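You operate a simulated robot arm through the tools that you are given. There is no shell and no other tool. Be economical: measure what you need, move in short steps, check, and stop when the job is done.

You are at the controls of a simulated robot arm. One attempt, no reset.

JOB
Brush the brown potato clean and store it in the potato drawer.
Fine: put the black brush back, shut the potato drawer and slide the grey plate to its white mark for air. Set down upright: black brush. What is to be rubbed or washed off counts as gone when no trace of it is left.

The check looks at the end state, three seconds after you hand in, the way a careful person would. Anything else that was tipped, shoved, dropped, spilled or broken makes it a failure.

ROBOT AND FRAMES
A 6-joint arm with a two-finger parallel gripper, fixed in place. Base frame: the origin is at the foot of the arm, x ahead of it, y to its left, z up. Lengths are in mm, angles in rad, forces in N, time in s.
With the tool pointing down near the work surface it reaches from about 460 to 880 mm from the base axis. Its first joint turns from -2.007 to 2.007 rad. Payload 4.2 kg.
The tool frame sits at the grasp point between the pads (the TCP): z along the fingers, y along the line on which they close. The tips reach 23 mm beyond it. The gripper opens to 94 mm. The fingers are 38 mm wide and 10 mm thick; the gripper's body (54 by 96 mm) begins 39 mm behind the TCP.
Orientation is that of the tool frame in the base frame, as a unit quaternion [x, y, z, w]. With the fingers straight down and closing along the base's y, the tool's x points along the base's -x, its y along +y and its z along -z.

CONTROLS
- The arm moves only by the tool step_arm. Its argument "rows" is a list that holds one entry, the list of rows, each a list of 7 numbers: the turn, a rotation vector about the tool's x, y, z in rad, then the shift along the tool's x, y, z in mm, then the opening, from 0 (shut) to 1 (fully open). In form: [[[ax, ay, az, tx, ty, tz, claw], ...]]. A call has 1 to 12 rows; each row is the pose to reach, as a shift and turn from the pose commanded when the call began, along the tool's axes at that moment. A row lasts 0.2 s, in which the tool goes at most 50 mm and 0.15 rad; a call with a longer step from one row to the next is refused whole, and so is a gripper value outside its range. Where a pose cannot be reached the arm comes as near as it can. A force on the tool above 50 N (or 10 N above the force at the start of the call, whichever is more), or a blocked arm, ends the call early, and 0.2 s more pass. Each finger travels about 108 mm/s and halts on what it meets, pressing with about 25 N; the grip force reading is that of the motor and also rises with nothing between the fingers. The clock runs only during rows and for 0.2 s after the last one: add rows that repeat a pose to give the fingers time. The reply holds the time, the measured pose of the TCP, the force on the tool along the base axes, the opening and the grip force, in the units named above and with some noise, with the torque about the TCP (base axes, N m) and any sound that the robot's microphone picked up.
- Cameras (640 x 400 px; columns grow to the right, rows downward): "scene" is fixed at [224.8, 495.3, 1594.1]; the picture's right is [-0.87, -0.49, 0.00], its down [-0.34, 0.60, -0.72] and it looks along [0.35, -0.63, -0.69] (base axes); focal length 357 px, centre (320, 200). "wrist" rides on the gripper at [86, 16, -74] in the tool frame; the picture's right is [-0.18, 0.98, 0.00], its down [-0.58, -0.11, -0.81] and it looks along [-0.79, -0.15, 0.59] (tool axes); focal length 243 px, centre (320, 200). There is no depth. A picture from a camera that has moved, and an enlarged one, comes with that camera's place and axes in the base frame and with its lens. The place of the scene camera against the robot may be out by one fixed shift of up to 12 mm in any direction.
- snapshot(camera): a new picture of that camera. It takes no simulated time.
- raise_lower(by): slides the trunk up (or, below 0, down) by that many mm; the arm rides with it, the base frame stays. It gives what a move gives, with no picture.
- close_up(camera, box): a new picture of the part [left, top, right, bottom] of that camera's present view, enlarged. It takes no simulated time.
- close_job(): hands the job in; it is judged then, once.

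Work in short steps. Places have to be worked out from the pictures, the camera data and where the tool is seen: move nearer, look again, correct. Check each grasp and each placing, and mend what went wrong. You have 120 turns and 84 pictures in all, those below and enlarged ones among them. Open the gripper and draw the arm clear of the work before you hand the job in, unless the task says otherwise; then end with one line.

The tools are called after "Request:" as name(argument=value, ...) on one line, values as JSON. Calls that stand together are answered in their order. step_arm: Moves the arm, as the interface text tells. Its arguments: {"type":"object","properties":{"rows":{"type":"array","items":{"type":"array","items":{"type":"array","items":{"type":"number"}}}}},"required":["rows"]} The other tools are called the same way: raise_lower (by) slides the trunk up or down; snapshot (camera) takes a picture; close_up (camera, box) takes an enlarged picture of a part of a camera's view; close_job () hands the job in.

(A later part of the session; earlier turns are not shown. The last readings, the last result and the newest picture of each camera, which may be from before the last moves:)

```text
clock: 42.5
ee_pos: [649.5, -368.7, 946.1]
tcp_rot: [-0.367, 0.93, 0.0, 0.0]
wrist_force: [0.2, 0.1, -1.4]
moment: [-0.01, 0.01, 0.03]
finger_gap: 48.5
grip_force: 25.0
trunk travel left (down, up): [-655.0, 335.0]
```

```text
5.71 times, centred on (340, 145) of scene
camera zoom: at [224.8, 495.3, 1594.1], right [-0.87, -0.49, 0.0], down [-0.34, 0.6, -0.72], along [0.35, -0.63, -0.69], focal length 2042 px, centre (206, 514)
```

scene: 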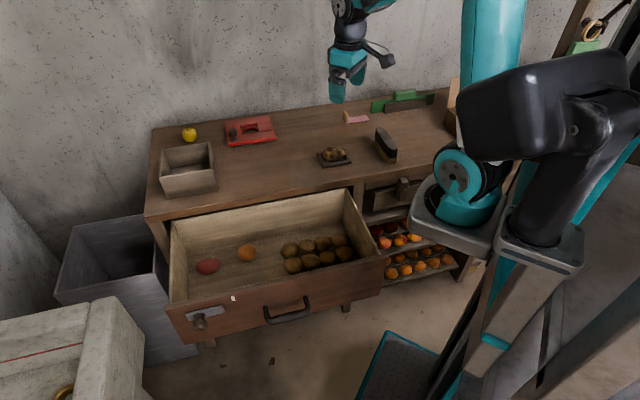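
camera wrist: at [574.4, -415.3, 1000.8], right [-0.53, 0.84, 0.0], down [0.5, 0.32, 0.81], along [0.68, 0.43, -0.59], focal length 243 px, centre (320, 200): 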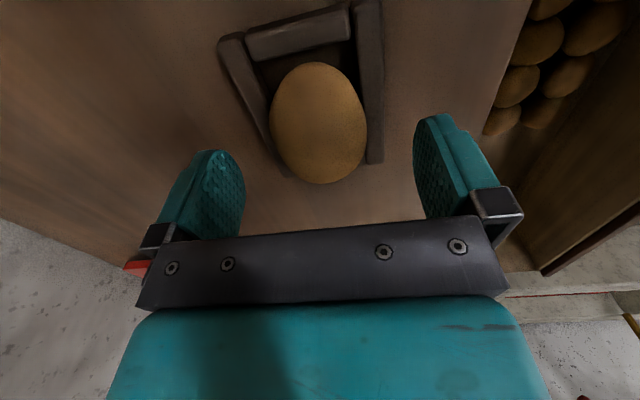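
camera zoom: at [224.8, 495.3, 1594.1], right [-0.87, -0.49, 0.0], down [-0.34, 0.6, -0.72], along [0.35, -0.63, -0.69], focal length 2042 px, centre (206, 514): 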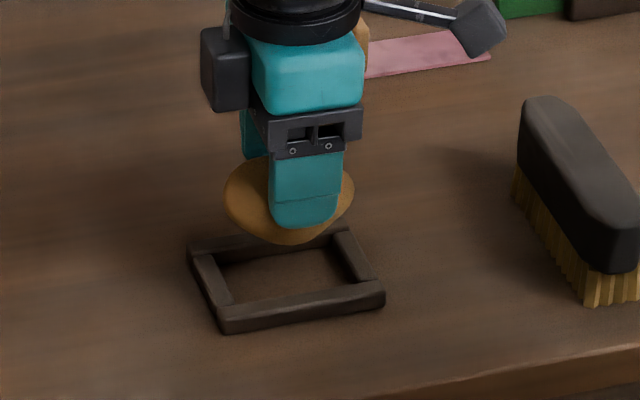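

Potato held, tray undisturbed. I raise it and carry it over the drawer, looking with the wrist camera.

Request:
step_arm(rows=[[[0, 0, 0, 0, 0, -45, 0.3], [0, 0, 0, -20, 30, -90, 0.3], [0, 0, 0, -45, 64, -104, 0.3], [0, 0, 0, -72, 101, -104, 0.3], [0, 0, 0, -99, 140, -104, 0.3], [0, 0, 0, -126, 178, -104, 0.3], [0, 0, 0, -153, 216, -104, 0.3], [0, 0, 0, -180, 254, -104, 0.3], [0, 0, 0, -205, 289, -104, 0.3], [0, 0, 0, -215, 303, -104, 0.3], [0, 0, 0, -215, 303, -104, 0.3]]])

Request:
snapshot(camera="wrist")

Request:
snapshot(camera="scene")

```text
refused: row 2 steps farther than a row can; nothing moved
```

```text
48 pictures are left
camera wrist: at [575.4, -414.4, 1022.0], right [-0.54, 0.84, 0.0], down [0.5, 0.32, 0.81], along [0.68, 0.43, -0.59], focal length 243 px, centre (320, 200)
```

wrist: 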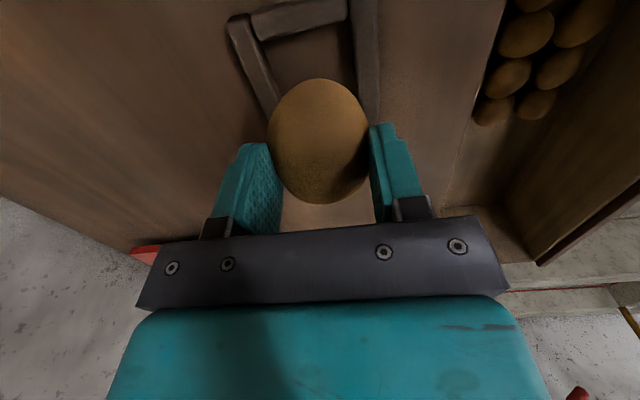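

```text
47 pictures are left
```

scene: 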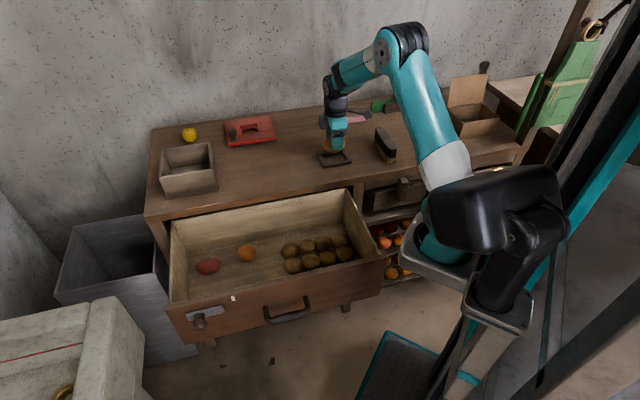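

A row step was slightly too long; I resend it with a gentler start.

Request:
step_arm(rows=[[[0, 0, 0, 0, 0, -45, 0.3], [0, 0, 0, -10, 14, -85, 0.3], [0, 0, 0, -30, 44, -104, 0.3], [0, 0, 0, -57, 81, -104, 0.3], [0, 0, 0, -84, 119, -104, 0.3], [0, 0, 0, -111, 157, -104, 0.3], [0, 0, 0, -138, 195, -104, 0.3], [0, 0, 0, -165, 233, -104, 0.3], [0, 0, 0, -192, 271, -104, 0.3], [0, 0, 0, -215, 303, -104, 0.3], [0, 0, 0, -215, 303, -104, 0.3]]])

Request:
snapshot(camera="wrist")

```text
clock: 44.9
ee_pos: [600.7, 1.4, 1050.9]
tcp_rot: [-0.365, 0.931, -0.001, 0.001]
wrist_force: [-0.4, 0.7, -1.3]
moment: [0.01, 0.01, 0.02]
finger_gap: 48.0
grip_force: 25.0
trunk travel left (down, up): [-655.0, 335.0]
```

```text
46 pictures are left
camera wrist: at [526.4, -45.8, 1127.0], right [-0.53, 0.85, 0.0], down [0.5, 0.32, 0.81], along [0.68, 0.43, -0.59], focal length 243 px, centre (320, 200)
```

wrist: 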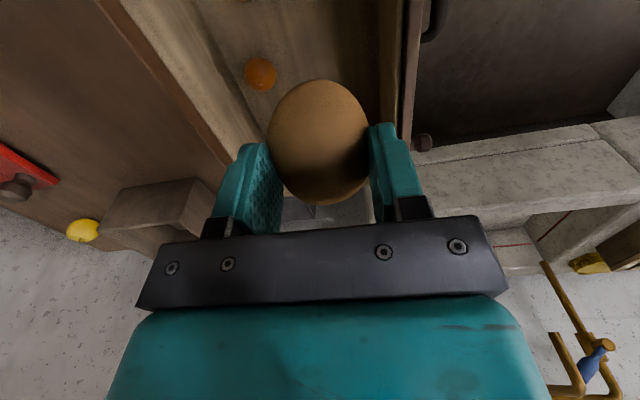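

The orange lies near (785,-20,660), so the drawer floor is about z 630. A free spot between the potatoes and the orange is around (669,37). I move there and descend partway.

Request:
step_arm(rows=[[[0, 0, 0, -37, -10, 0, 0.3], [0, 0, 0, -74, -20, 0, 0.3], [0, 0, 0, -74, -20, 45, 0.3], [0, 0, 0, -74, -20, 90, 0.3], [0, 0, 0, -74, -20, 130, 0.3], [0, 0, 0, -74, -20, 130, 0.3]]])

Request:
snapshot(camera="scene")

Request:
snapshot(camera="wrist")

```text
clock: 46.3
ee_pos: [668.4, 35.2, 921.9]
tcp_rot: [-0.366, 0.93, 0.0, 0.0]
wrist_force: [0.2, -0.5, -1.2]
moment: [0.0, -0.01, 0.0]
finger_gap: 47.6
grip_force: 24.6
trunk travel left (down, up): [-655.0, 335.0]
```

```text
45 pictures are left
```

scene: 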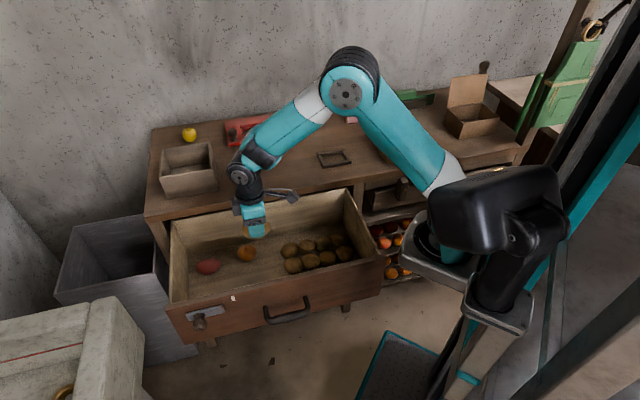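

```text
44 pictures are left
camera wrist: at [593.8, -12.0, 996.3], right [-0.54, 0.84, 0.0], down [0.5, 0.32, 0.81], along [0.68, 0.43, -0.59], focal length 243 px, centre (320, 200)
```

wrist: 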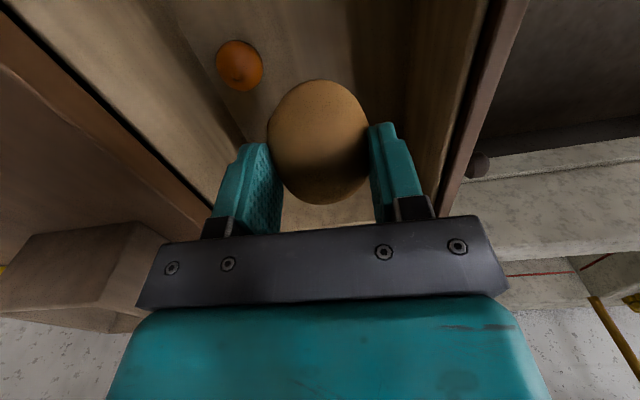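

Positions agree. Continuing down into the drawer, halfway first.

Request:
step_arm(rows=[[[0, 0, 0, 0, 0, 40, 0.3], [0, 0, 0, 0, 0, 80, 0.3], [0, 0, 0, 0, 0, 120, 0.3], [0, 0, 0, 0, 0, 150, 0.3], [0, 0, 0, 0, 0, 150, 0.3]]])

Request:
snapshot(camera="scene")

Request:
snapshot(camera="wrist")

```text
clock: 47.5
ee_pos: [668.8, 37.5, 770.7]
tcp_rot: [-0.366, 0.931, 0.0, 0.0]
wrist_force: [-0.6, -1.2, -0.4]
moment: [-0.01, 0.0, 0.0]
finger_gap: 47.8
grip_force: 25.0
trunk travel left (down, up): [-655.0, 335.0]
```

```text
43 pictures are left
```

scene: 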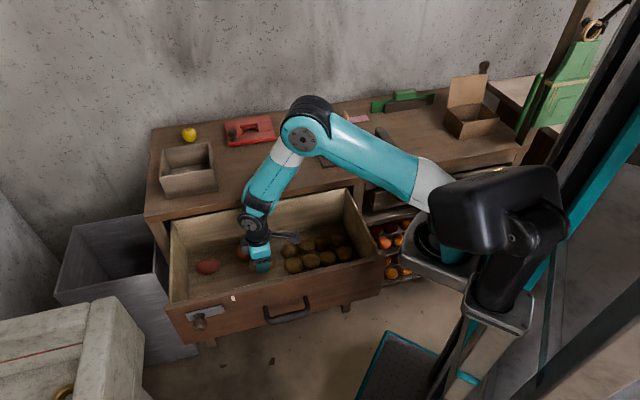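

```text
42 pictures are left
camera wrist: at [594.3, -11.2, 845.4], right [-0.54, 0.84, 0.0], down [0.5, 0.32, 0.81], along [0.68, 0.43, -0.59], focal length 243 px, centre (320, 200)
```

wrist: 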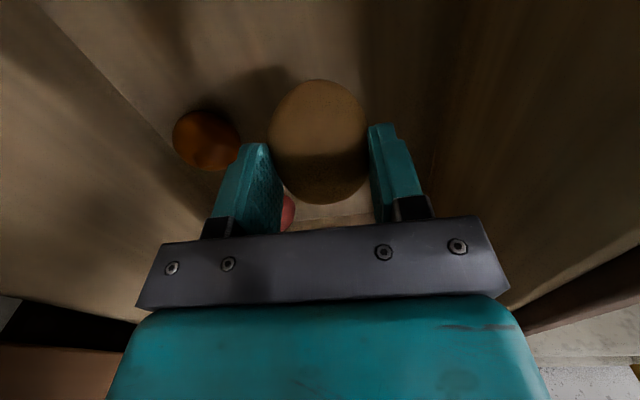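

Clear so far. Descend to about 700, then gently to contact.

Request:
step_arm(rows=[[[0, 0, 0, 0, 0, 30, 0.3], [0, 0, 0, 0, 0, 60, 0.3], [0, 0, 0, 0, 0, 75, 0.3], [0, 0, 0, 0, 0, 75, 0.3]]])

Request:
close_up(camera="scene", box=[180, 200, 340, 300])

Request:
snapshot(camera="wrist")

```text
clock: 48.5
ee_pos: [668.5, 37.8, 695.4]
tcp_rot: [-0.366, 0.931, 0.0, 0.0]
wrist_force: [0.1, -0.3, -0.4]
moment: [0.01, 0.02, 0.01]
finger_gap: 47.7
grip_force: 25.1
trunk travel left (down, up): [-655.0, 335.0]
```

```text
4.00 times, centred on (260, 250) of scene
camera zoom: at [224.8, 495.3, 1594.1], right [-0.87, -0.49, 0.0], down [-0.34, 0.6, -0.72], along [0.35, -0.63, -0.69], focal length 1429 px, centre (560, 0)
```

zoom: 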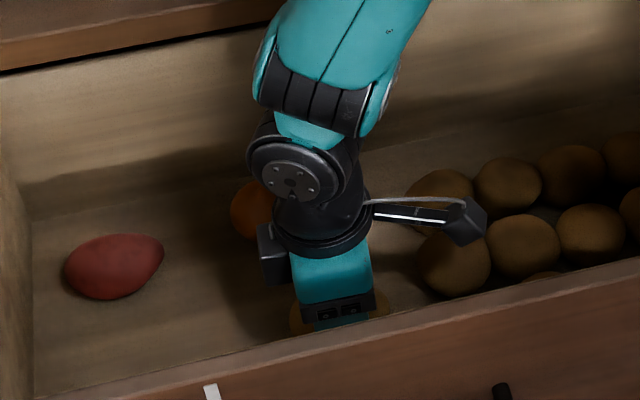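

```text
40 pictures are left
camera wrist: at [594.0, -10.1, 770.5], right [-0.54, 0.84, 0.0], down [0.5, 0.32, 0.81], along [0.68, 0.43, -0.59], focal length 243 px, centre (320, 200)
```

wrist: 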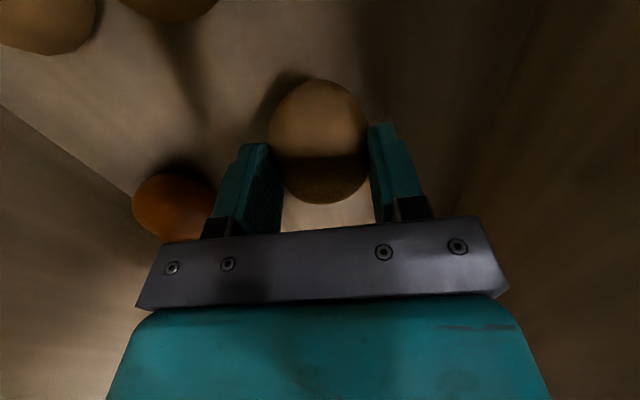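

Fine clearances. Lowering slowly until the potato touches the floor.

Request:
step_arm(rows=[[[0, 0, 0, 0, 0, 5, 0.3], [0, 0, 0, 0, 0, 10, 0.3]]])

Request:
step_arm(rows=[[[0, 0, 0, 0, 0, 3, 0.3], [0, 0, 0, 0, 0, 6, 0.3]]])

Request:
step_arm(rows=[[[0, 0, 0, 0, 0, 2, 0.3], [0, 0, 0, 0, 0, 4, 0.3]]])

```text
clock: 49.1
ee_pos: [668.8, 37.3, 690.1]
tcp_rot: [-0.365, 0.931, 0.0, 0.002]
wrist_force: [-7.3, -6.0, 43.2]
moment: [-0.25, 0.25, 0.01]
finger_gap: 48.0
grip_force: 25.1
trunk travel left (down, up): [-655.0, 335.0]
```

```text
clock: 49.7
ee_pos: [667.6, 37.3, 680.9]
tcp_rot: [-0.366, 0.931, 0.0, 0.001]
wrist_force: [4.4, -0.3, 23.0]
moment: [0.01, -0.15, 0.03]
finger_gap: 51.0
grip_force: 25.1
trunk travel left (down, up): [-655.0, 335.0]
```

```text
clock: 50.3
ee_pos: [668.6, 37.8, 677.9]
tcp_rot: [-0.367, 0.93, 0.0, 0.001]
wrist_force: [4.8, 1.0, 25.9]
moment: [0.03, -0.05, 0.01]
finger_gap: 50.8
grip_force: 25.0
trunk travel left (down, up): [-655.0, 335.0]
```

I batched too much: the potato touched at ~691 and was pushed up in the grip, with no harm visible. I ease up and open gently.

Request:
step_arm(rows=[[[0, 0, 0, 0, 0, -3, 0.3], [0, 0, 0, 0, 0, -3, 0.56], [0, 0, 0, 0, 0, -3, 0.6], [0, 0, 0, 0, 0, -3, 0.75], [0, 0, 0, 0, 0, -3, 0.8], [0, 0, 0, 0, 0, -3, 0.8]]])

Request:
snapshot(camera="wrist")

```text
clock: 51.7
ee_pos: [668.0, 37.7, 680.1]
tcp_rot: [-0.366, 0.931, 0.0, -0.001]
wrist_force: [0.1, 0.9, -0.1]
moment: [0.0, 0.01, 0.0]
finger_gap: 75.0
grip_force: 0.0
trunk travel left (down, up): [-655.0, 335.0]
```

```text
39 pictures are left
camera wrist: at [594.2, -10.2, 754.3], right [-0.54, 0.84, 0.0], down [0.5, 0.32, 0.81], along [0.68, 0.43, -0.59], focal length 243 px, centre (320, 200)
```

wrist: 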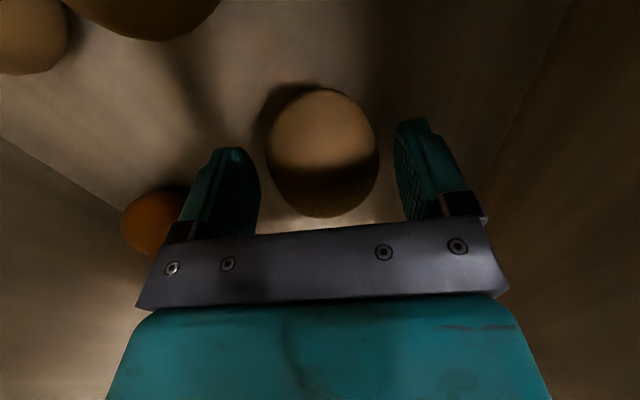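

Released. Withdrawing straight up.

Request:
step_arm(rows=[[[0, 0, 0, 0, 0, -25, 0.8], [0, 0, 0, 0, 0, -70, 0.8], [0, 0, 0, 0, 0, -115, 0.8], [0, 0, 0, 0, 0, -160, 0.8], [0, 0, 0, 0, 0, -205, 0.8], [0, 0, 0, 0, 0, -250, 0.8], [0, 0, 0, 0, 0, -290, 0.8], [0, 0, 0, 0, 0, -330, 0.8], [0, 0, 0, 0, 0, -330, 0.8]]])

Request:
snapshot(camera="wrist")

Request:
snapshot(camera="scene")

```text
clock: 53.7
ee_pos: [668.5, 38.0, 1008.6]
tcp_rot: [-0.366, 0.931, 0.0, 0.0]
wrist_force: [-0.7, 0.2, -0.4]
moment: [0.01, 0.02, 0.0]
finger_gap: 75.3
grip_force: 0.1
trunk travel left (down, up): [-655.0, 335.0]
```

```text
38 pictures are left
camera wrist: at [594.0, -10.3, 1084.3], right [-0.53, 0.84, 0.0], down [0.5, 0.32, 0.81], along [0.68, 0.43, -0.59], focal length 243 px, centre (320, 200)
```

wrist: 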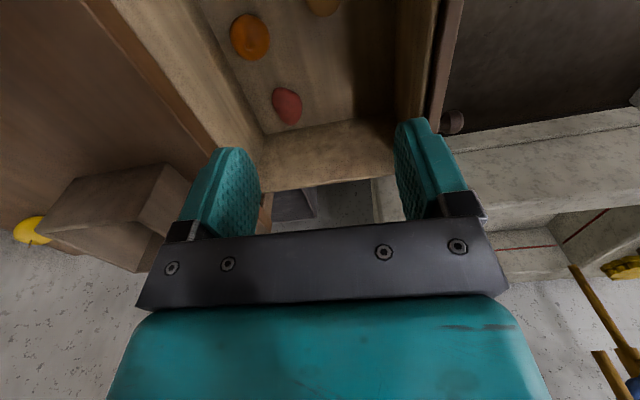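

```text
37 pictures are left
```

scene: 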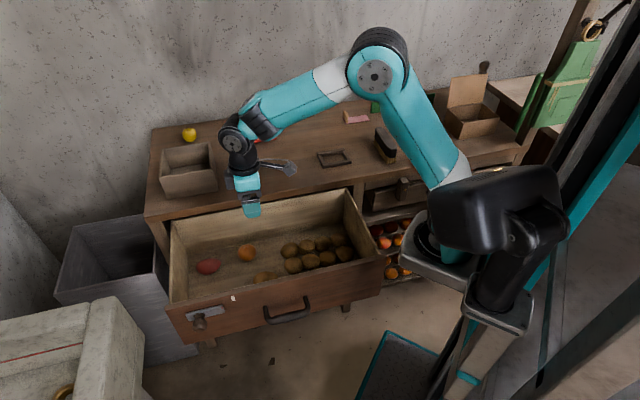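

The potato lies in the drawer, nothing else moved. Now the vent plate: knob ≈ (677,271,782) on the drawer front. I move the tool above it, camera on the outer side, to look closely.

Request:
step_arm(rows=[[[0, 0, 0.14, -15, 18, 0, 0.8], [0, 0, 0.28, -30, 36, 0, 0.8], [0, 0, 0.42, -45, 54, 0, 0.8], [0, 0, 0.56, -60, 72, 10, 0.8], [0, 0, 0.7, -75, 90, 20, 0.8], [0, 0, 0.84, -90, 108, 30, 0.8], [0, 0, 0.98, -105, 126, 40, 0.8], [0, 0, 1.12, -120, 144, 50, 0.8], [0, 0, 1.26, -135, 161, 60, 0.8], [0, 0, 1.4, -150, 178, 75, 0.8], [0, 0, 1.53, -165, 195, 88, 0.8], [0, 0, 1.53, -165, 195, 88, 0.8]]])

Request:
snapshot(camera="wrist")

Request:
close_up(camera="scene", box=[160, 270, 280, 350])

```text
clock: 56.3
ee_pos: [655.8, 293.7, 921.3]
tcp_rot: [0.381, 0.925, 0.0, 0.0]
wrist_force: [0.6, -0.7, 0.2]
moment: [0.02, -0.01, -0.01]
finger_gap: 75.4
grip_force: 0.1
trunk travel left (down, up): [-655.0, 335.0]
```

```text
36 pictures are left
camera wrist: at [606.8, 364.8, 995.6], right [0.82, 0.57, 0.0], down [0.34, -0.49, 0.81], along [0.46, -0.66, -0.59], focal length 243 px, centre (320, 200)
```

wrist: 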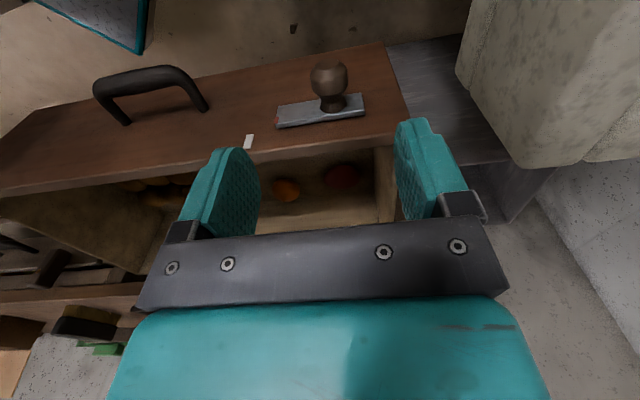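

```text
5.00 times, centred on (220, 310) of scene
camera zoom: at [224.8, 495.3, 1594.1], right [-0.87, -0.49, 0.0], down [-0.34, 0.6, -0.72], along [0.35, -0.63, -0.69], focal length 1787 px, centre (820, -350)
```

zoom: 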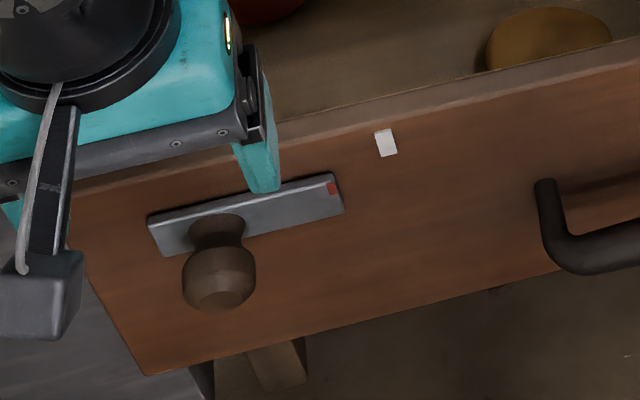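

Request:
close_up(camera="wrist", box=[230, 40, 400, 160])

```text
3.33 times, centred on (315, 100) of wrist
camera zoom: at [606.8, 364.8, 995.6], right [0.82, 0.57, 0.0], down [0.34, -0.49, 0.81], along [0.46, -0.66, -0.59], focal length 809 px, centre (337, 533)
```

zoom: 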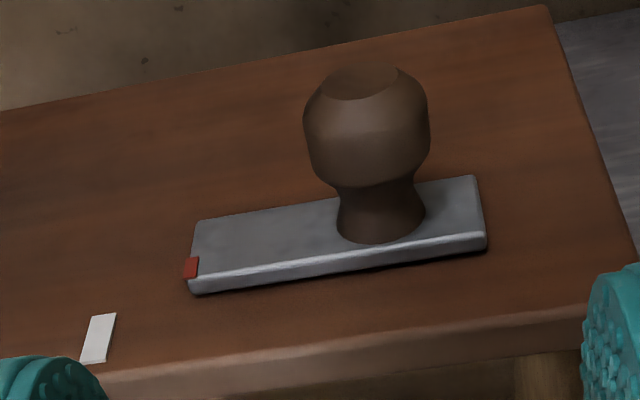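

Red tick at t≈620, white mark at t≈590 along the front: the plate must slide about 30 mm towards the handle. I lower the open fingers on either side of the knob.

Request:
step_arm(rows=[[[0, 0, 0, -12, 1, 0, 0.8], [0, 0, 0, -24, 1, 20, 0.8], [0, 0, 0, -24, 1, 50, 0.8], [0, 0, 0, -24, 1, 70, 0.8], [0, 0, 0, -24, 1, 70, 0.8]]])

Request:
snapshot(camera="wrist")

Request:
close_up(camera="scene", box=[160, 270, 280, 350])

```text
clock: 57.5
ee_pos: [673.5, 275.9, 851.0]
tcp_rot: [0.38, 0.925, 0.0, 0.0]
wrist_force: [0.3, 1.1, -1.0]
moment: [0.01, -0.03, 0.02]
finger_gap: 75.2
grip_force: 0.0
trunk travel left (down, up): [-655.0, 335.0]
```

```text
33 pictures are left
camera wrist: at [623.8, 348.3, 926.2], right [0.82, 0.57, 0.0], down [0.34, -0.49, 0.81], along [0.46, -0.66, -0.59], focal length 243 px, centre (320, 200)
```

wrist: 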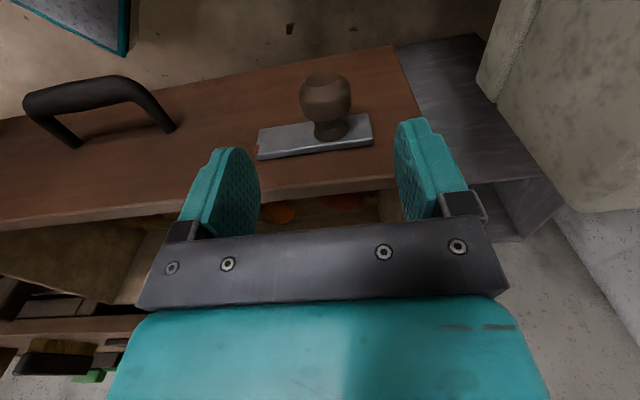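

```text
5.00 times, centred on (220, 310) of scene
camera zoom: at [224.8, 495.3, 1594.1], right [-0.87, -0.49, 0.0], down [-0.34, 0.6, -0.72], along [0.35, -0.63, -0.69], focal length 1787 px, centre (820, -350)
```

zoom: 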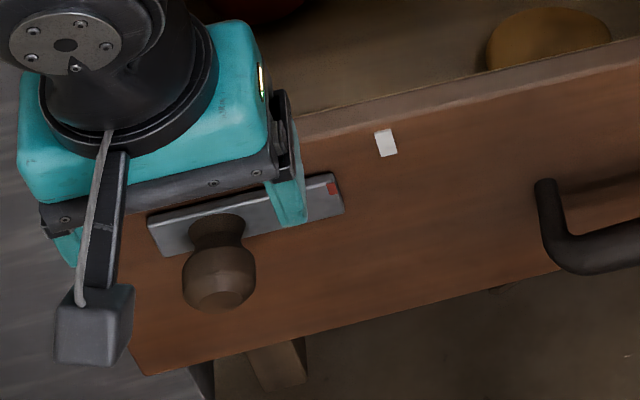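

Knob head centre ≈ (675,280,782). Small correction, down to z≈788, then close.

Request:
step_arm(rows=[[[0, 0, 0, 1, 3, 25, 0.8], [0, 0, 0, 1, 3, 50, 0.8], [0, 0, 0, 1, 3, 63, 0.8], [0, 0, 0, 1, 3, 63, 0.8]]])

Request:
snapshot(camera="wrist")

Request:
close_up(camera="scene", box=[160, 270, 280, 350])

```text
clock: 58.5
ee_pos: [674.9, 278.9, 787.8]
tcp_rot: [0.381, 0.925, 0.001, 0.0]
wrist_force: [0.6, 0.0, -0.1]
moment: [-0.01, 0.0, 0.03]
finger_gap: 75.2
grip_force: 0.1
trunk travel left (down, up): [-655.0, 335.0]
```

```text
31 pictures are left
camera wrist: at [625.5, 350.6, 862.6], right [0.82, 0.57, 0.0], down [0.34, -0.49, 0.81], along [0.46, -0.66, -0.59], focal length 243 px, centre (320, 200)
```

wrist: 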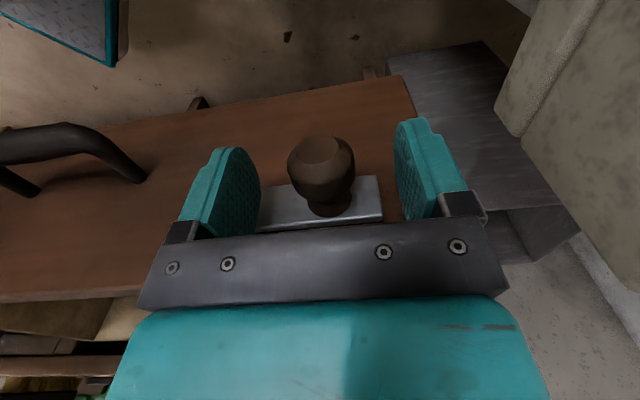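

```text
5.00 times, centred on (220, 310) of scene
camera zoom: at [224.8, 495.3, 1594.1], right [-0.87, -0.49, 0.0], down [-0.34, 0.6, -0.72], along [0.35, -0.63, -0.69], focal length 1787 px, centre (820, -350)
```

zoom: 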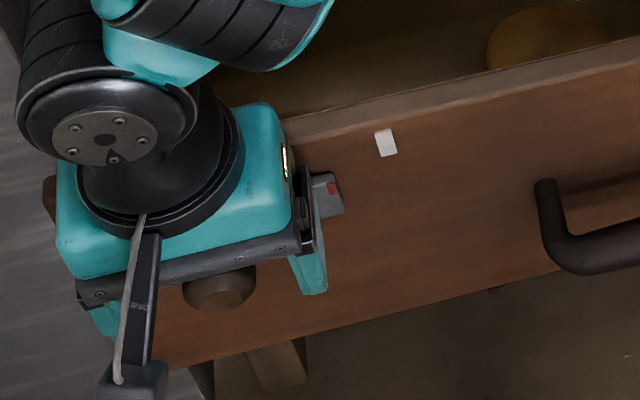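

Knob sits between the fingers. Closing on it.

Request:
step_arm(rows=[[[0, 0, 0, 0, 0, 0, 0.55], [0, 0, 0, 0, 0, 0, 0.3], [0, 0, 0, 0, 0, 0, 0.2], [0, 0, 0, 0, 0, 0, 0.2]]])

```text
clock: 59.5
ee_pos: [674.7, 278.2, 787.1]
tcp_rot: [0.381, 0.925, 0.0, 0.0]
wrist_force: [-0.4, 0.4, -0.9]
moment: [0.05, 0.06, -0.97]
finger_gap: 32.7
grip_force: 45.0
trunk travel left (down, up): [-655.0, 335.0]
```

Gripped (32.7 mm). Sliding 27 mm towards the mark.

Request:
step_arm(rows=[[[0, 0, 0, 0, -4, 0, 0.2], [0, 0, 0, 0, -9, 0, 0.2], [0, 0, 0, 0, -14, 0, 0.2], [0, 0, 0, 0, -19, 0, 0.2], [0, 0, 0, 0, -24, 0, 0.2], [0, 0, 0, 0, -27, 0, 0.2], [0, 0, 0, 0, -27, 0, 0.2]]])

Request:
close_up(camera="scene", box=[210, 280, 270, 330])

```text
clock: 61.1
ee_pos: [656.0, 259.6, 788.4]
tcp_rot: [0.382, 0.924, -0.001, 0.0]
wrist_force: [2.9, -1.0, -5.8]
moment: [-0.03, 0.04, -0.87]
finger_gap: 32.7
grip_force: 44.5
trunk travel left (down, up): [-655.0, 335.0]
```

```text
8.00 times, centred on (240, 305) of scene
camera zoom: at [224.8, 495.3, 1594.1], right [-0.87, -0.49, 0.0], down [-0.34, 0.6, -0.72], along [0.35, -0.63, -0.69], focal length 2859 px, centre (960, -640)
```

zoom: 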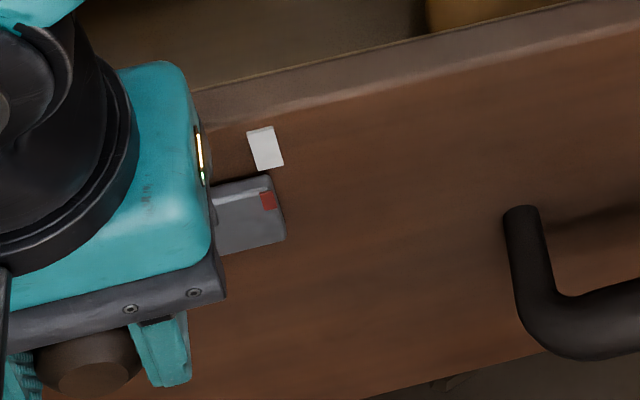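

The red tick is nearly under the white mark; perspective-corrected, about 4 mm remain. Nudging.

Request:
step_arm(rows=[[[0, 0, 0, 0, -2, 0, 0.2], [0, 0, 0, 0, -4, 0, 0.2], [0, 0, 0, 0, -4, 0, 0.2]]])

Request:
step_arm(rows=[[[0, 0, 0, 0, 0, 0, 0.4], [0, 0, 0, 0, 0, 0, 0.6], [0, 0, 0, 0, 0, 0, 0.8], [0, 0, 0, 0, 0, 0, 0.8]]])

Request:
step_arm(rows=[[[0, 0, 0, 0, 0, -40, 0.8], [0, 0, 0, 10, 0, -85, 0.8], [0, 0, 0, 20, 0, -120, 0.8], [0, 0, 0, 20, 0, -120, 0.8]]])

Request:
snapshot(camera="wrist")

Request:
close_up(camera="scene", box=[210, 280, 270, 330])

```text
clock: 61.9
ee_pos: [653.9, 256.6, 788.4]
tcp_rot: [0.38, 0.925, 0.0, 0.0]
wrist_force: [2.0, -1.4, -8.3]
moment: [0.04, 0.0, -0.84]
finger_gap: 32.9
grip_force: 44.7
trunk travel left (down, up): [-655.0, 335.0]
```

```text
clock: 62.9
ee_pos: [654.1, 257.1, 789.3]
tcp_rot: [0.379, 0.925, -0.001, 0.0]
wrist_force: [-0.4, 0.0, 0.3]
moment: [0.05, 0.01, 0.02]
finger_gap: 75.3
grip_force: 0.1
trunk travel left (down, up): [-655.0, 335.0]
```

```text
clock: 63.9
ee_pos: [638.6, 269.6, 908.6]
tcp_rot: [0.38, 0.925, -0.001, -0.001]
wrist_force: [0.8, -0.7, -0.5]
moment: [0.01, 0.02, 0.05]
finger_gap: 75.0
grip_force: 0.0
trunk travel left (down, up): [-655.0, 335.0]
```

```text
28 pictures are left
camera wrist: at [588.7, 342.1, 983.6], right [0.82, 0.57, 0.0], down [0.34, -0.49, 0.81], along [0.46, -0.66, -0.59], focal length 243 px, centre (320, 200)
```

wrist: 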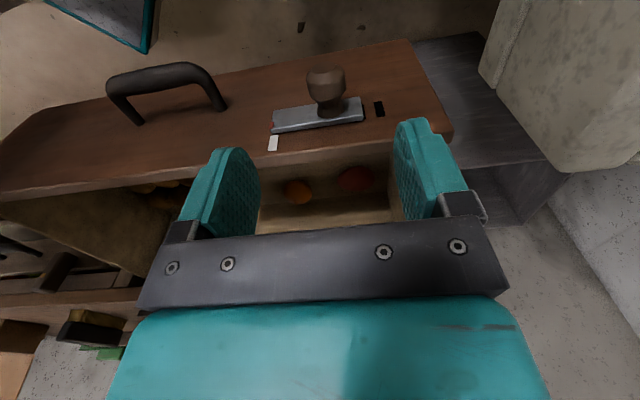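

```text
8.00 times, centred on (240, 305) of scene
camera zoom: at [224.8, 495.3, 1594.1], right [-0.87, -0.49, 0.0], down [-0.34, 0.6, -0.72], along [0.35, -0.63, -0.69], focal length 2859 px, centre (960, -640)
```

zoom: 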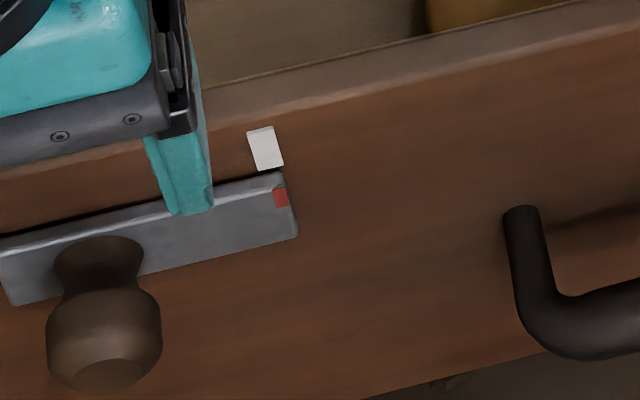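

A vent slot is now exposed. I check the alignment of the red tick with the mark.

Request:
close_up(camera="wrist", box=[250, 90, 330, 160])

```text
5.71 times, centred on (290, 125) of wrist
camera zoom: at [588.7, 342.1, 983.6], right [0.82, 0.57, 0.0], down [0.34, -0.49, 0.81], along [0.46, -0.66, -0.59], focal length 1386 px, centre (491, 629)
```

zoom: 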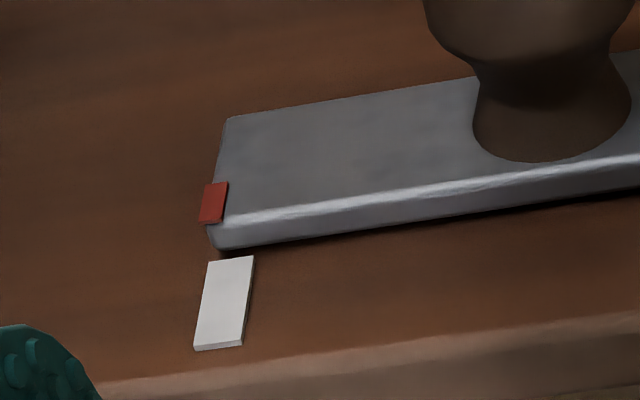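

Computed from both cameras, the tick overshot by about 1.5–2 mm. I'll regrip and nudge it back.

Request:
step_arm(rows=[[[0, 0, 0, -10, 0, 35, 0.8], [0, 0, 0, -20, 0, 75, 0.8], [0, 0, 0, -20, 0, 110, 0.8], [0, 0, 0, -20, 0, 120, 0.8], [0, 0, 0, -20, 0, 120, 0.55], [0, 0, 0, -20, 0, 120, 0.3], [0, 0, 0, -20, 0, 120, 0.2], [0, 0, 0, -20, 0, 120, 0.2]]])

Request:
step_arm(rows=[[[0, 0, 0, 0, 1, 0, 0.2], [0, 0, 0, 0, 2, 0, 0.2], [0, 0, 0, 0, 2, 0, 0.2]]])

Request:
step_arm(rows=[[[0, 0, 0, 0, 0, 0, 0.4], [0, 0, 0, 0, 0, 0, 0.6], [0, 0, 0, 0, 0, 0, 0.8], [0, 0, 0, 0, 0, -40, 0.8], [0, 0, 0, 10, 0, -85, 0.8], [0, 0, 0, 20, 0, -120, 0.8], [0, 0, 0, 20, 0, -120, 0.8]]])

Request:
close_up(camera="wrist", box=[250, 90, 330, 160])

Request:
close_up(camera="scene", box=[210, 280, 270, 330])

```text
clock: 65.7
ee_pos: [652.9, 256.8, 787.1]
tcp_rot: [0.381, 0.925, 0.0, 0.001]
wrist_force: [-0.8, 0.6, -1.8]
moment: [0.02, -0.01, -0.9]
finger_gap: 32.9
grip_force: 45.1
trunk travel left (down, up): [-655.0, 335.0]
```

```text
clock: 66.5
ee_pos: [654.1, 259.1, 788.9]
tcp_rot: [0.38, 0.925, 0.0, 0.0]
wrist_force: [-1.1, -0.1, -4.9]
moment: [-0.08, 0.05, -0.89]
finger_gap: 32.8
grip_force: 45.0
trunk travel left (down, up): [-655.0, 335.0]
```

```text
clock: 68.1
ee_pos: [640.8, 274.3, 908.1]
tcp_rot: [0.381, 0.925, 0.0, 0.0]
wrist_force: [0.7, 0.4, -0.3]
moment: [-0.01, 0.03, 0.02]
finger_gap: 75.5
grip_force: 0.1
trunk travel left (down, up): [-655.0, 335.0]
```

```text
5.71 times, centred on (290, 125) of wrist
camera zoom: at [590.8, 345.1, 983.4], right [0.82, 0.57, 0.0], down [0.34, -0.49, 0.81], along [0.46, -0.66, -0.59], focal length 1386 px, centre (491, 629)
```

zoom: 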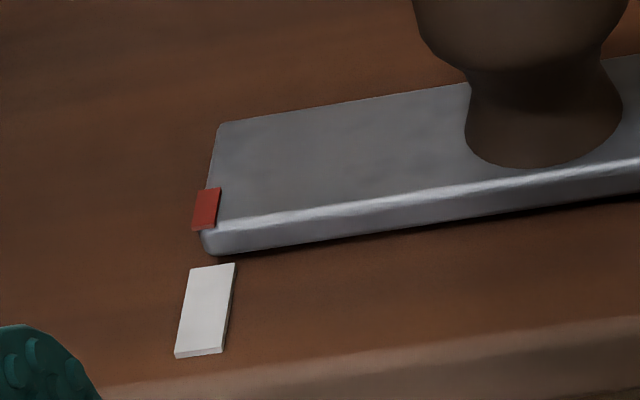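

```text
8.00 times, centred on (240, 305) of scene
camera zoom: at [224.8, 495.3, 1594.1], right [-0.87, -0.49, 0.0], down [-0.34, 0.6, -0.72], along [0.35, -0.63, -0.69], focal length 2859 px, centre (960, -640)
```

zoom: 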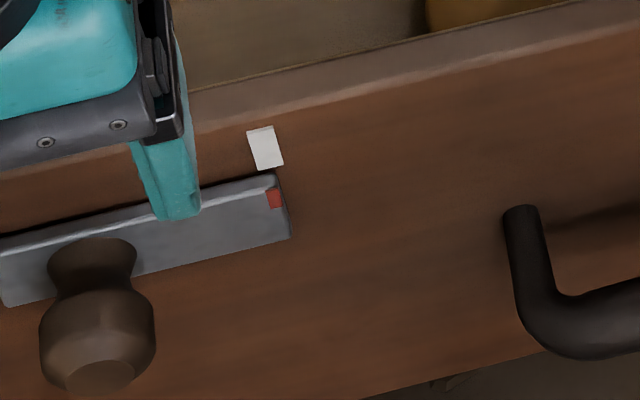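

The tick now lines up with the mark from both views. Next, shut the drawer by pushing its handle bar (≈(520,133,727)). I move in front of it with closed fingers.

Request:
step_arm(rows=[[[0, 0, 0, 9, -37, 0, 0.4], [0, 0, 0, 18, -74, 0, 0.2], [0, 0, 0, 27, -111, 0, 0], [0, 0, 0, 36, -148, 0, 0], [0, 0, 0, 44, -184, 0, 0], [0, 0, 0, 44, -184, 40, 0], [0, 0, 0, 44, -184, 40, 0]]])

Request:
snapshot(camera="wrist")

Request:
snapshot(camera="scene")

```text
clock: 69.7
ee_pos: [479.5, 173.4, 867.8]
tcp_rot: [0.38, 0.925, 0.001, 0.0]
wrist_force: [-0.2, -0.4, 0.1]
moment: [0.02, 0.0, -0.02]
finger_gap: 0.0
grip_force: 24.5
trunk travel left (down, up): [-655.0, 335.0]
```

```text
23 pictures are left
camera wrist: at [430.3, 245.0, 943.0], right [0.82, 0.57, 0.0], down [0.34, -0.49, 0.81], along [0.46, -0.66, -0.59], focal length 243 px, centre (320, 200)
```

wrist: 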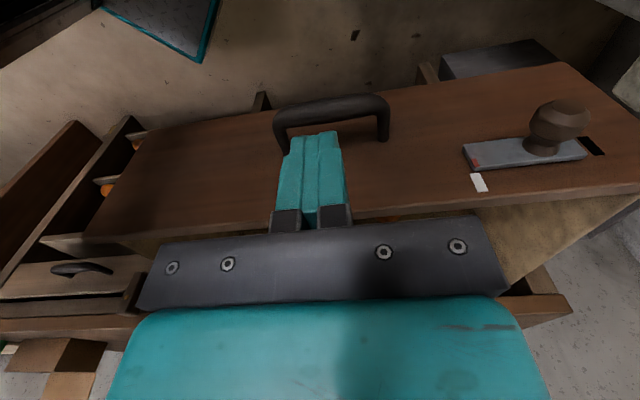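

```text
22 pictures are left
```

scene: 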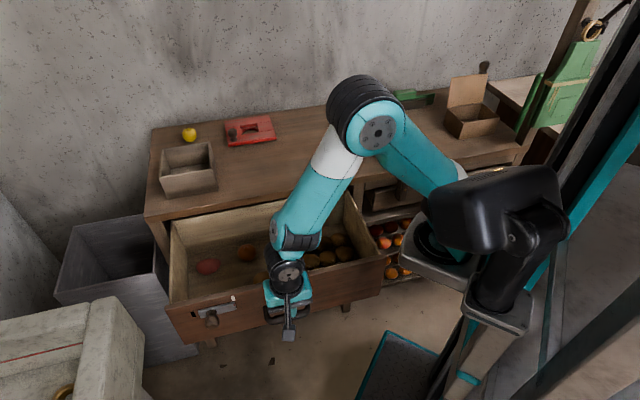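

Descending in front of the handle bar to z≈737.

Request:
step_arm(rows=[[[0, 0, 0, 0, 3, 40, 0], [0, 0, 0, 0, 3, 80, 0], [0, 0, 0, 0, 3, 115, 0], [0, 0, 0, 0, 3, 131, 0], [0, 0, 0, 0, 3, 131, 0]]])

Request:
snapshot(camera="wrist")

Request:
close_up(camera="scene", box=[220, 240, 360, 350])

```text
clock: 70.9
ee_pos: [482.5, 175.9, 736.7]
tcp_rot: [0.38, 0.925, 0.0, 0.0]
wrist_force: [0.2, -0.8, 0.6]
moment: [-0.02, -0.01, -0.03]
finger_gap: 0.0
grip_force: 24.9
trunk travel left (down, up): [-655.0, 335.0]
```

```text
21 pictures are left
camera wrist: at [432.8, 247.1, 811.0], right [0.82, 0.57, 0.0], down [0.34, -0.49, 0.81], along [0.46, -0.66, -0.59], focal length 243 px, centre (320, 200)
```

wrist: 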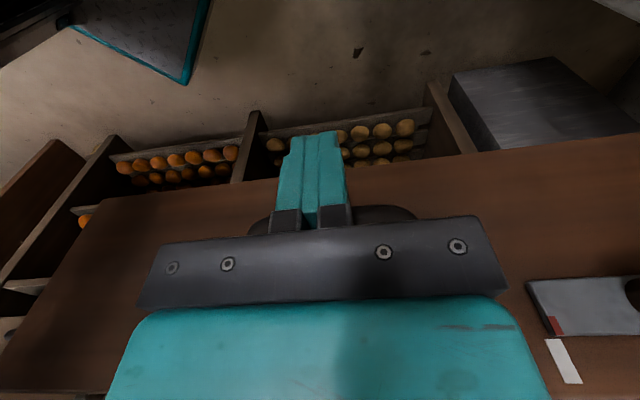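

```text
3.64 times, centred on (290, 295) of scene
camera zoom: at [224.8, 495.3, 1594.1], right [-0.87, -0.49, 0.0], down [-0.34, 0.6, -0.72], along [0.35, -0.63, -0.69], focal length 1299 px, centre (429, -146)
```

zoom: 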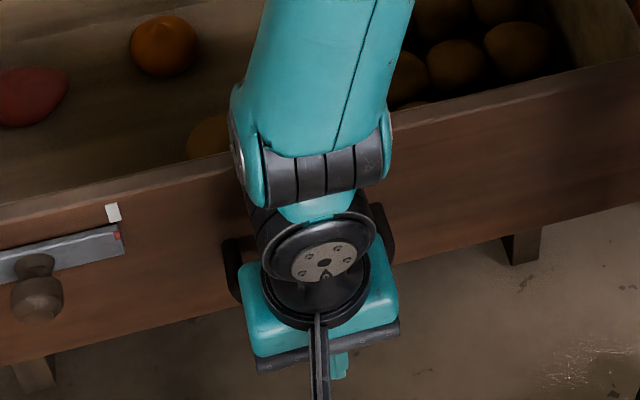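

Fingers are in front of the bar. Pushing slowly inward.

Request:
step_arm(rows=[[[0, 0, 0, -8, 0, 0, 0], [0, 0, 0, -14, 0, 0, 0], [0, 0, 0, -18, 0, 0, 0], [0, 0, 0, -22, 0, 0, 0], [0, 0, 0, -26, 0, 0, 0], [0, 0, 0, -31, 0, 0, 0], [0, 0, 0, -37, 0, 0, 0], [0, 0, 0, -44, 0, 0, 0], [0, 0, 0, -52, 0, 0, 0], [0, 0, 0, -60, 0, 0, 0], [0, 0, 0, -68, 0, 0, 0], [0, 0, 0, -75, 0, 0, 0]]])

Request:
snapshot(camera="scene")

```text
clock: 73.5
ee_pos: [536.0, 122.4, 737.5]
tcp_rot: [0.38, 0.925, 0.0, 0.001]
wrist_force: [0.7, 0.3, -0.5]
moment: [-0.01, 0.02, -0.01]
finger_gap: 0.0
grip_force: 24.9
trunk travel left (down, up): [-655.0, 335.0]
```

```text
19 pictures are left
```

scene: 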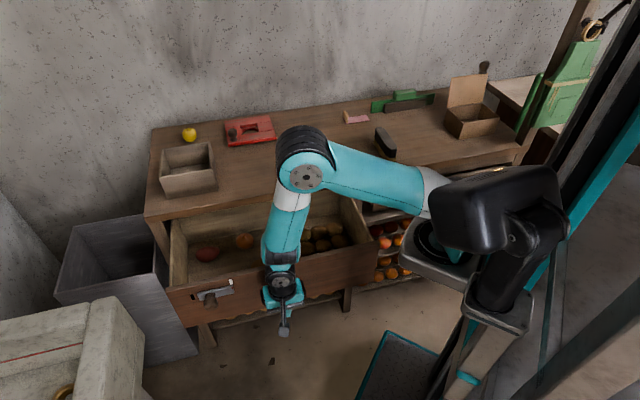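

The drawer is moving in easily. Continuing at a slow pace.

Request:
step_arm(rows=[[[0, 0, 0, -5, 0, 0, 0], [0, 0, 0, -12, 0, 0, 0], [0, 0, 0, -20, 0, 0, 0], [0, 0, 0, -29, 0, 0, 0], [0, 0, 0, -38, 0, 0, 0], [0, 0, 0, -47, 0, 0, 0], [0, 0, 0, -56, 0, 0, 0], [0, 0, 0, -65, 0, 0, 0], [0, 0, 0, -74, 0, 0, 0], [0, 0, 0, -83, 0, 0, 0], [0, 0, 0, -91, 0, 0, 0], [0, 0, 0, -97, 0, 0, 0]]])

Request:
snapshot(camera="scene")

```text
clock: 76.1
ee_pos: [604.0, 54.0, 738.3]
tcp_rot: [0.381, 0.925, -0.001, 0.0]
wrist_force: [-1.1, 0.2, 0.9]
moment: [-0.03, 0.05, -0.03]
finger_gap: 0.0
grip_force: 24.9
trunk travel left (down, up): [-655.0, 335.0]
```

```text
18 pictures are left
```

scene: 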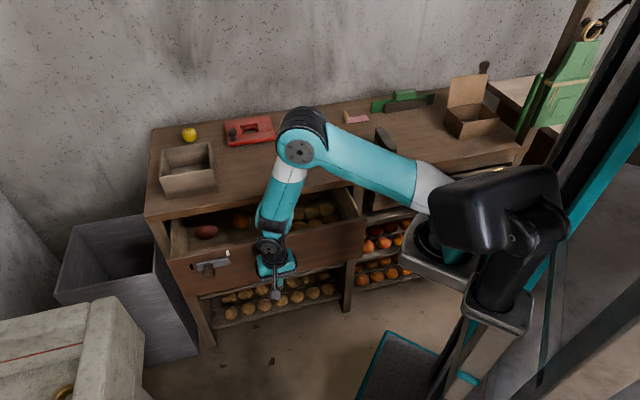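

Continuing with the same slow push.

Request:
step_arm(rows=[[[0, 0, 0, -5, 0, 0, 0], [0, 0, 0, -12, 0, 0, 0], [0, 0, 0, -20, 0, 0, 0], [0, 0, 0, -29, 0, 0, 0], [0, 0, 0, -38, 0, 0, 0], [0, 0, 0, -47, 0, 0, 0], [0, 0, 0, -56, 0, 0, 0], [0, 0, 0, -65, 0, 0, 0], [0, 0, 0, -74, 0, 0, 0], [0, 0, 0, -82, 0, 0, 0], [0, 0, 0, -88, 0, 0, 0], [0, 0, 0, -92, 0, 0, 0]]])

Request:
close_up(camera="scene", box=[140, 160, 380, 320])

```text
clock: 78.7
ee_pos: [668.8, -11.0, 737.1]
tcp_rot: [0.38, 0.925, 0.0, 0.0]
wrist_force: [0.5, 1.4, 0.6]
moment: [0.0, -0.01, -0.01]
finger_gap: 0.2
grip_force: 24.7
trunk travel left (down, up): [-655.0, 335.0]
```

```text
2.50 times, centred on (260, 240) of scene
camera zoom: at [224.8, 495.3, 1594.1], right [-0.87, -0.49, 0.0], down [-0.34, 0.6, -0.72], along [0.35, -0.63, -0.69], focal length 893 px, centre (470, 100)
```

zoom: 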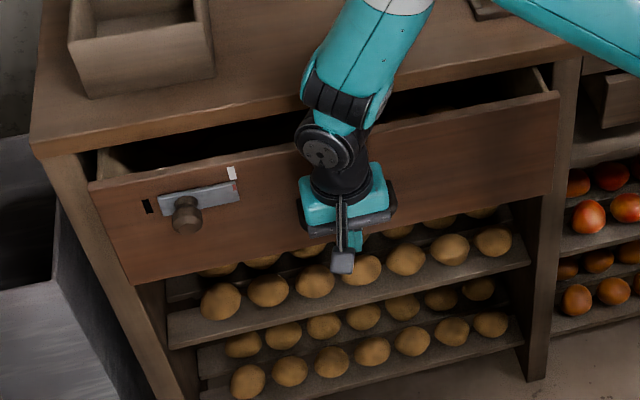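

About 70–80 mm remain. Pushing on carefully.

Request:
step_arm(rows=[[[0, 0, 0, -5, 0, 0, 0], [0, 0, 0, -11, 0, 0, 0], [0, 0, 0, -17, 0, 0, 0], [0, 0, 0, -23, 0, 0, 0], [0, 0, 0, -29, 0, 0, 0], [0, 0, 0, -35, 0, 0, 0], [0, 0, 0, -40, 0, 0, 0], [0, 0, 0, -44, 0, 0, 0]]])

Request:
close_up(camera="scene", box=[140, 160, 380, 320])

Request:
snapshot(camera="wrist")

```text
clock: 80.5
ee_pos: [697.9, -40.2, 738.3]
tcp_rot: [0.379, 0.925, 0.001, -0.003]
wrist_force: [-13.9, 12.6, 6.3]
moment: [0.15, -0.09, -0.04]
finger_gap: 0.3
grip_force: 25.2
trunk travel left (down, up): [-655.0, 335.0]
```

```text
2.50 times, centred on (260, 240) of scene
camera zoom: at [224.8, 495.3, 1594.1], right [-0.87, -0.49, 0.0], down [-0.34, 0.6, -0.72], along [0.35, -0.63, -0.69], focal length 893 px, centre (470, 100)
```

zoom: 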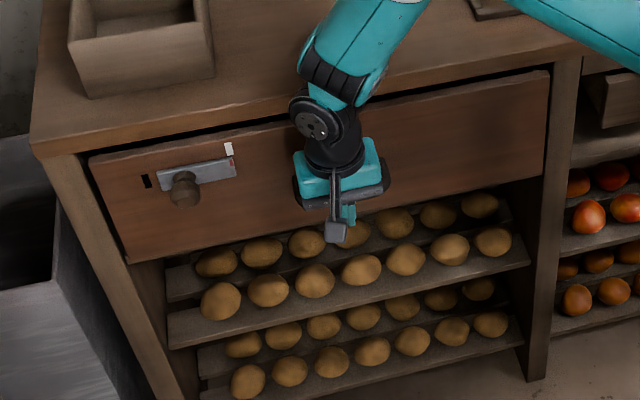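

```text
15 pictures are left
camera wrist: at [648.8, 31.9, 812.7], right [0.82, 0.57, 0.0], down [0.34, -0.49, 0.8], along [0.46, -0.66, -0.59], focal length 243 px, centre (320, 200)
```

wrist: 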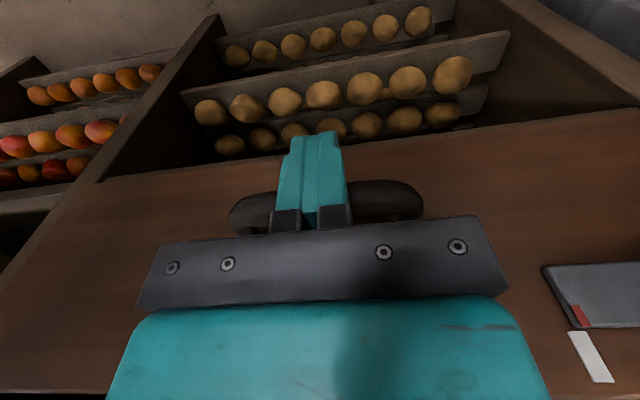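

19 N reaction at the handle — probably the stop. I push a few mm more to make sure.

Request:
step_arm(rows=[[[0, 0, 0, -2, 0, 0, 0], [0, 0, 0, -4, 0, 0, 0], [0, 0, 0, -4, 0, 0, 0]]])

Request:
close_up(camera="scene", box=[140, 190, 260, 270])

```text
clock: 81.1
ee_pos: [699.0, -39.7, 737.3]
tcp_rot: [0.376, 0.927, 0.001, -0.009]
wrist_force: [-10.4, 12.4, 9.3]
moment: [0.0, -0.01, -0.01]
finger_gap: 0.0
grip_force: 25.0
trunk travel left (down, up): [-655.0, 335.0]
stopped in row 3: the force on the tool passed its limit at 54 N (the readings are from after the stop); the commanded pose is now the measured one
```

```text
5.00 times, centred on (200, 230) of scene
camera zoom: at [224.8, 495.3, 1594.1], right [-0.87, -0.49, 0.0], down [-0.34, 0.6, -0.72], along [0.35, -0.63, -0.69], focal length 1787 px, centre (920, 50)
```

zoom: 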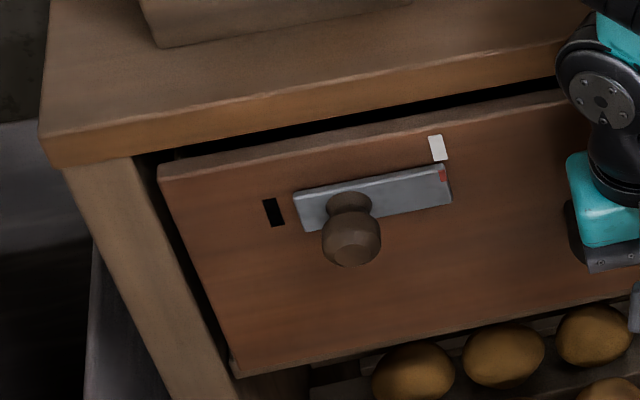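

The drawer stops hard (54 N). I zoom in on the edges to verify it's fully shut.

Request:
close_up(camera="scene", box=[144, 205, 204, 270])

Request:
close_up(camera="scene", box=[320, 170, 440, 250])

```text
6.15 times, centred on (174, 238) of scene
camera zoom: at [224.8, 495.3, 1594.1], right [-0.87, -0.49, 0.0], down [-0.34, 0.6, -0.72], along [0.35, -0.63, -0.69], focal length 2199 px, centre (1218, -31)
```

zoom: 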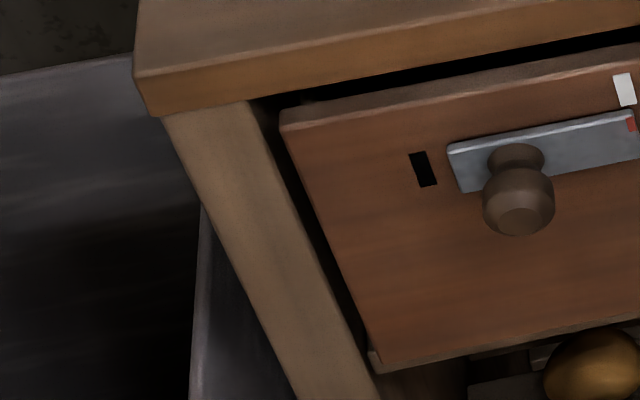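

```text
5.00 times, centred on (380, 210) of scene
camera zoom: at [224.8, 495.3, 1594.1], right [-0.87, -0.49, 0.0], down [-0.34, 0.6, -0.72], along [0.35, -0.63, -0.69], focal length 1787 px, centre (20, 150)
```

zoom: 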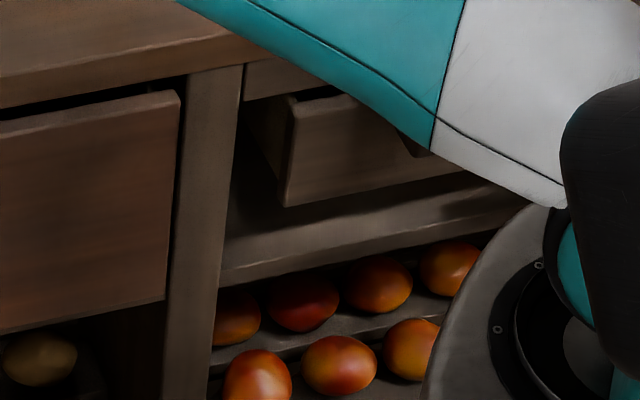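

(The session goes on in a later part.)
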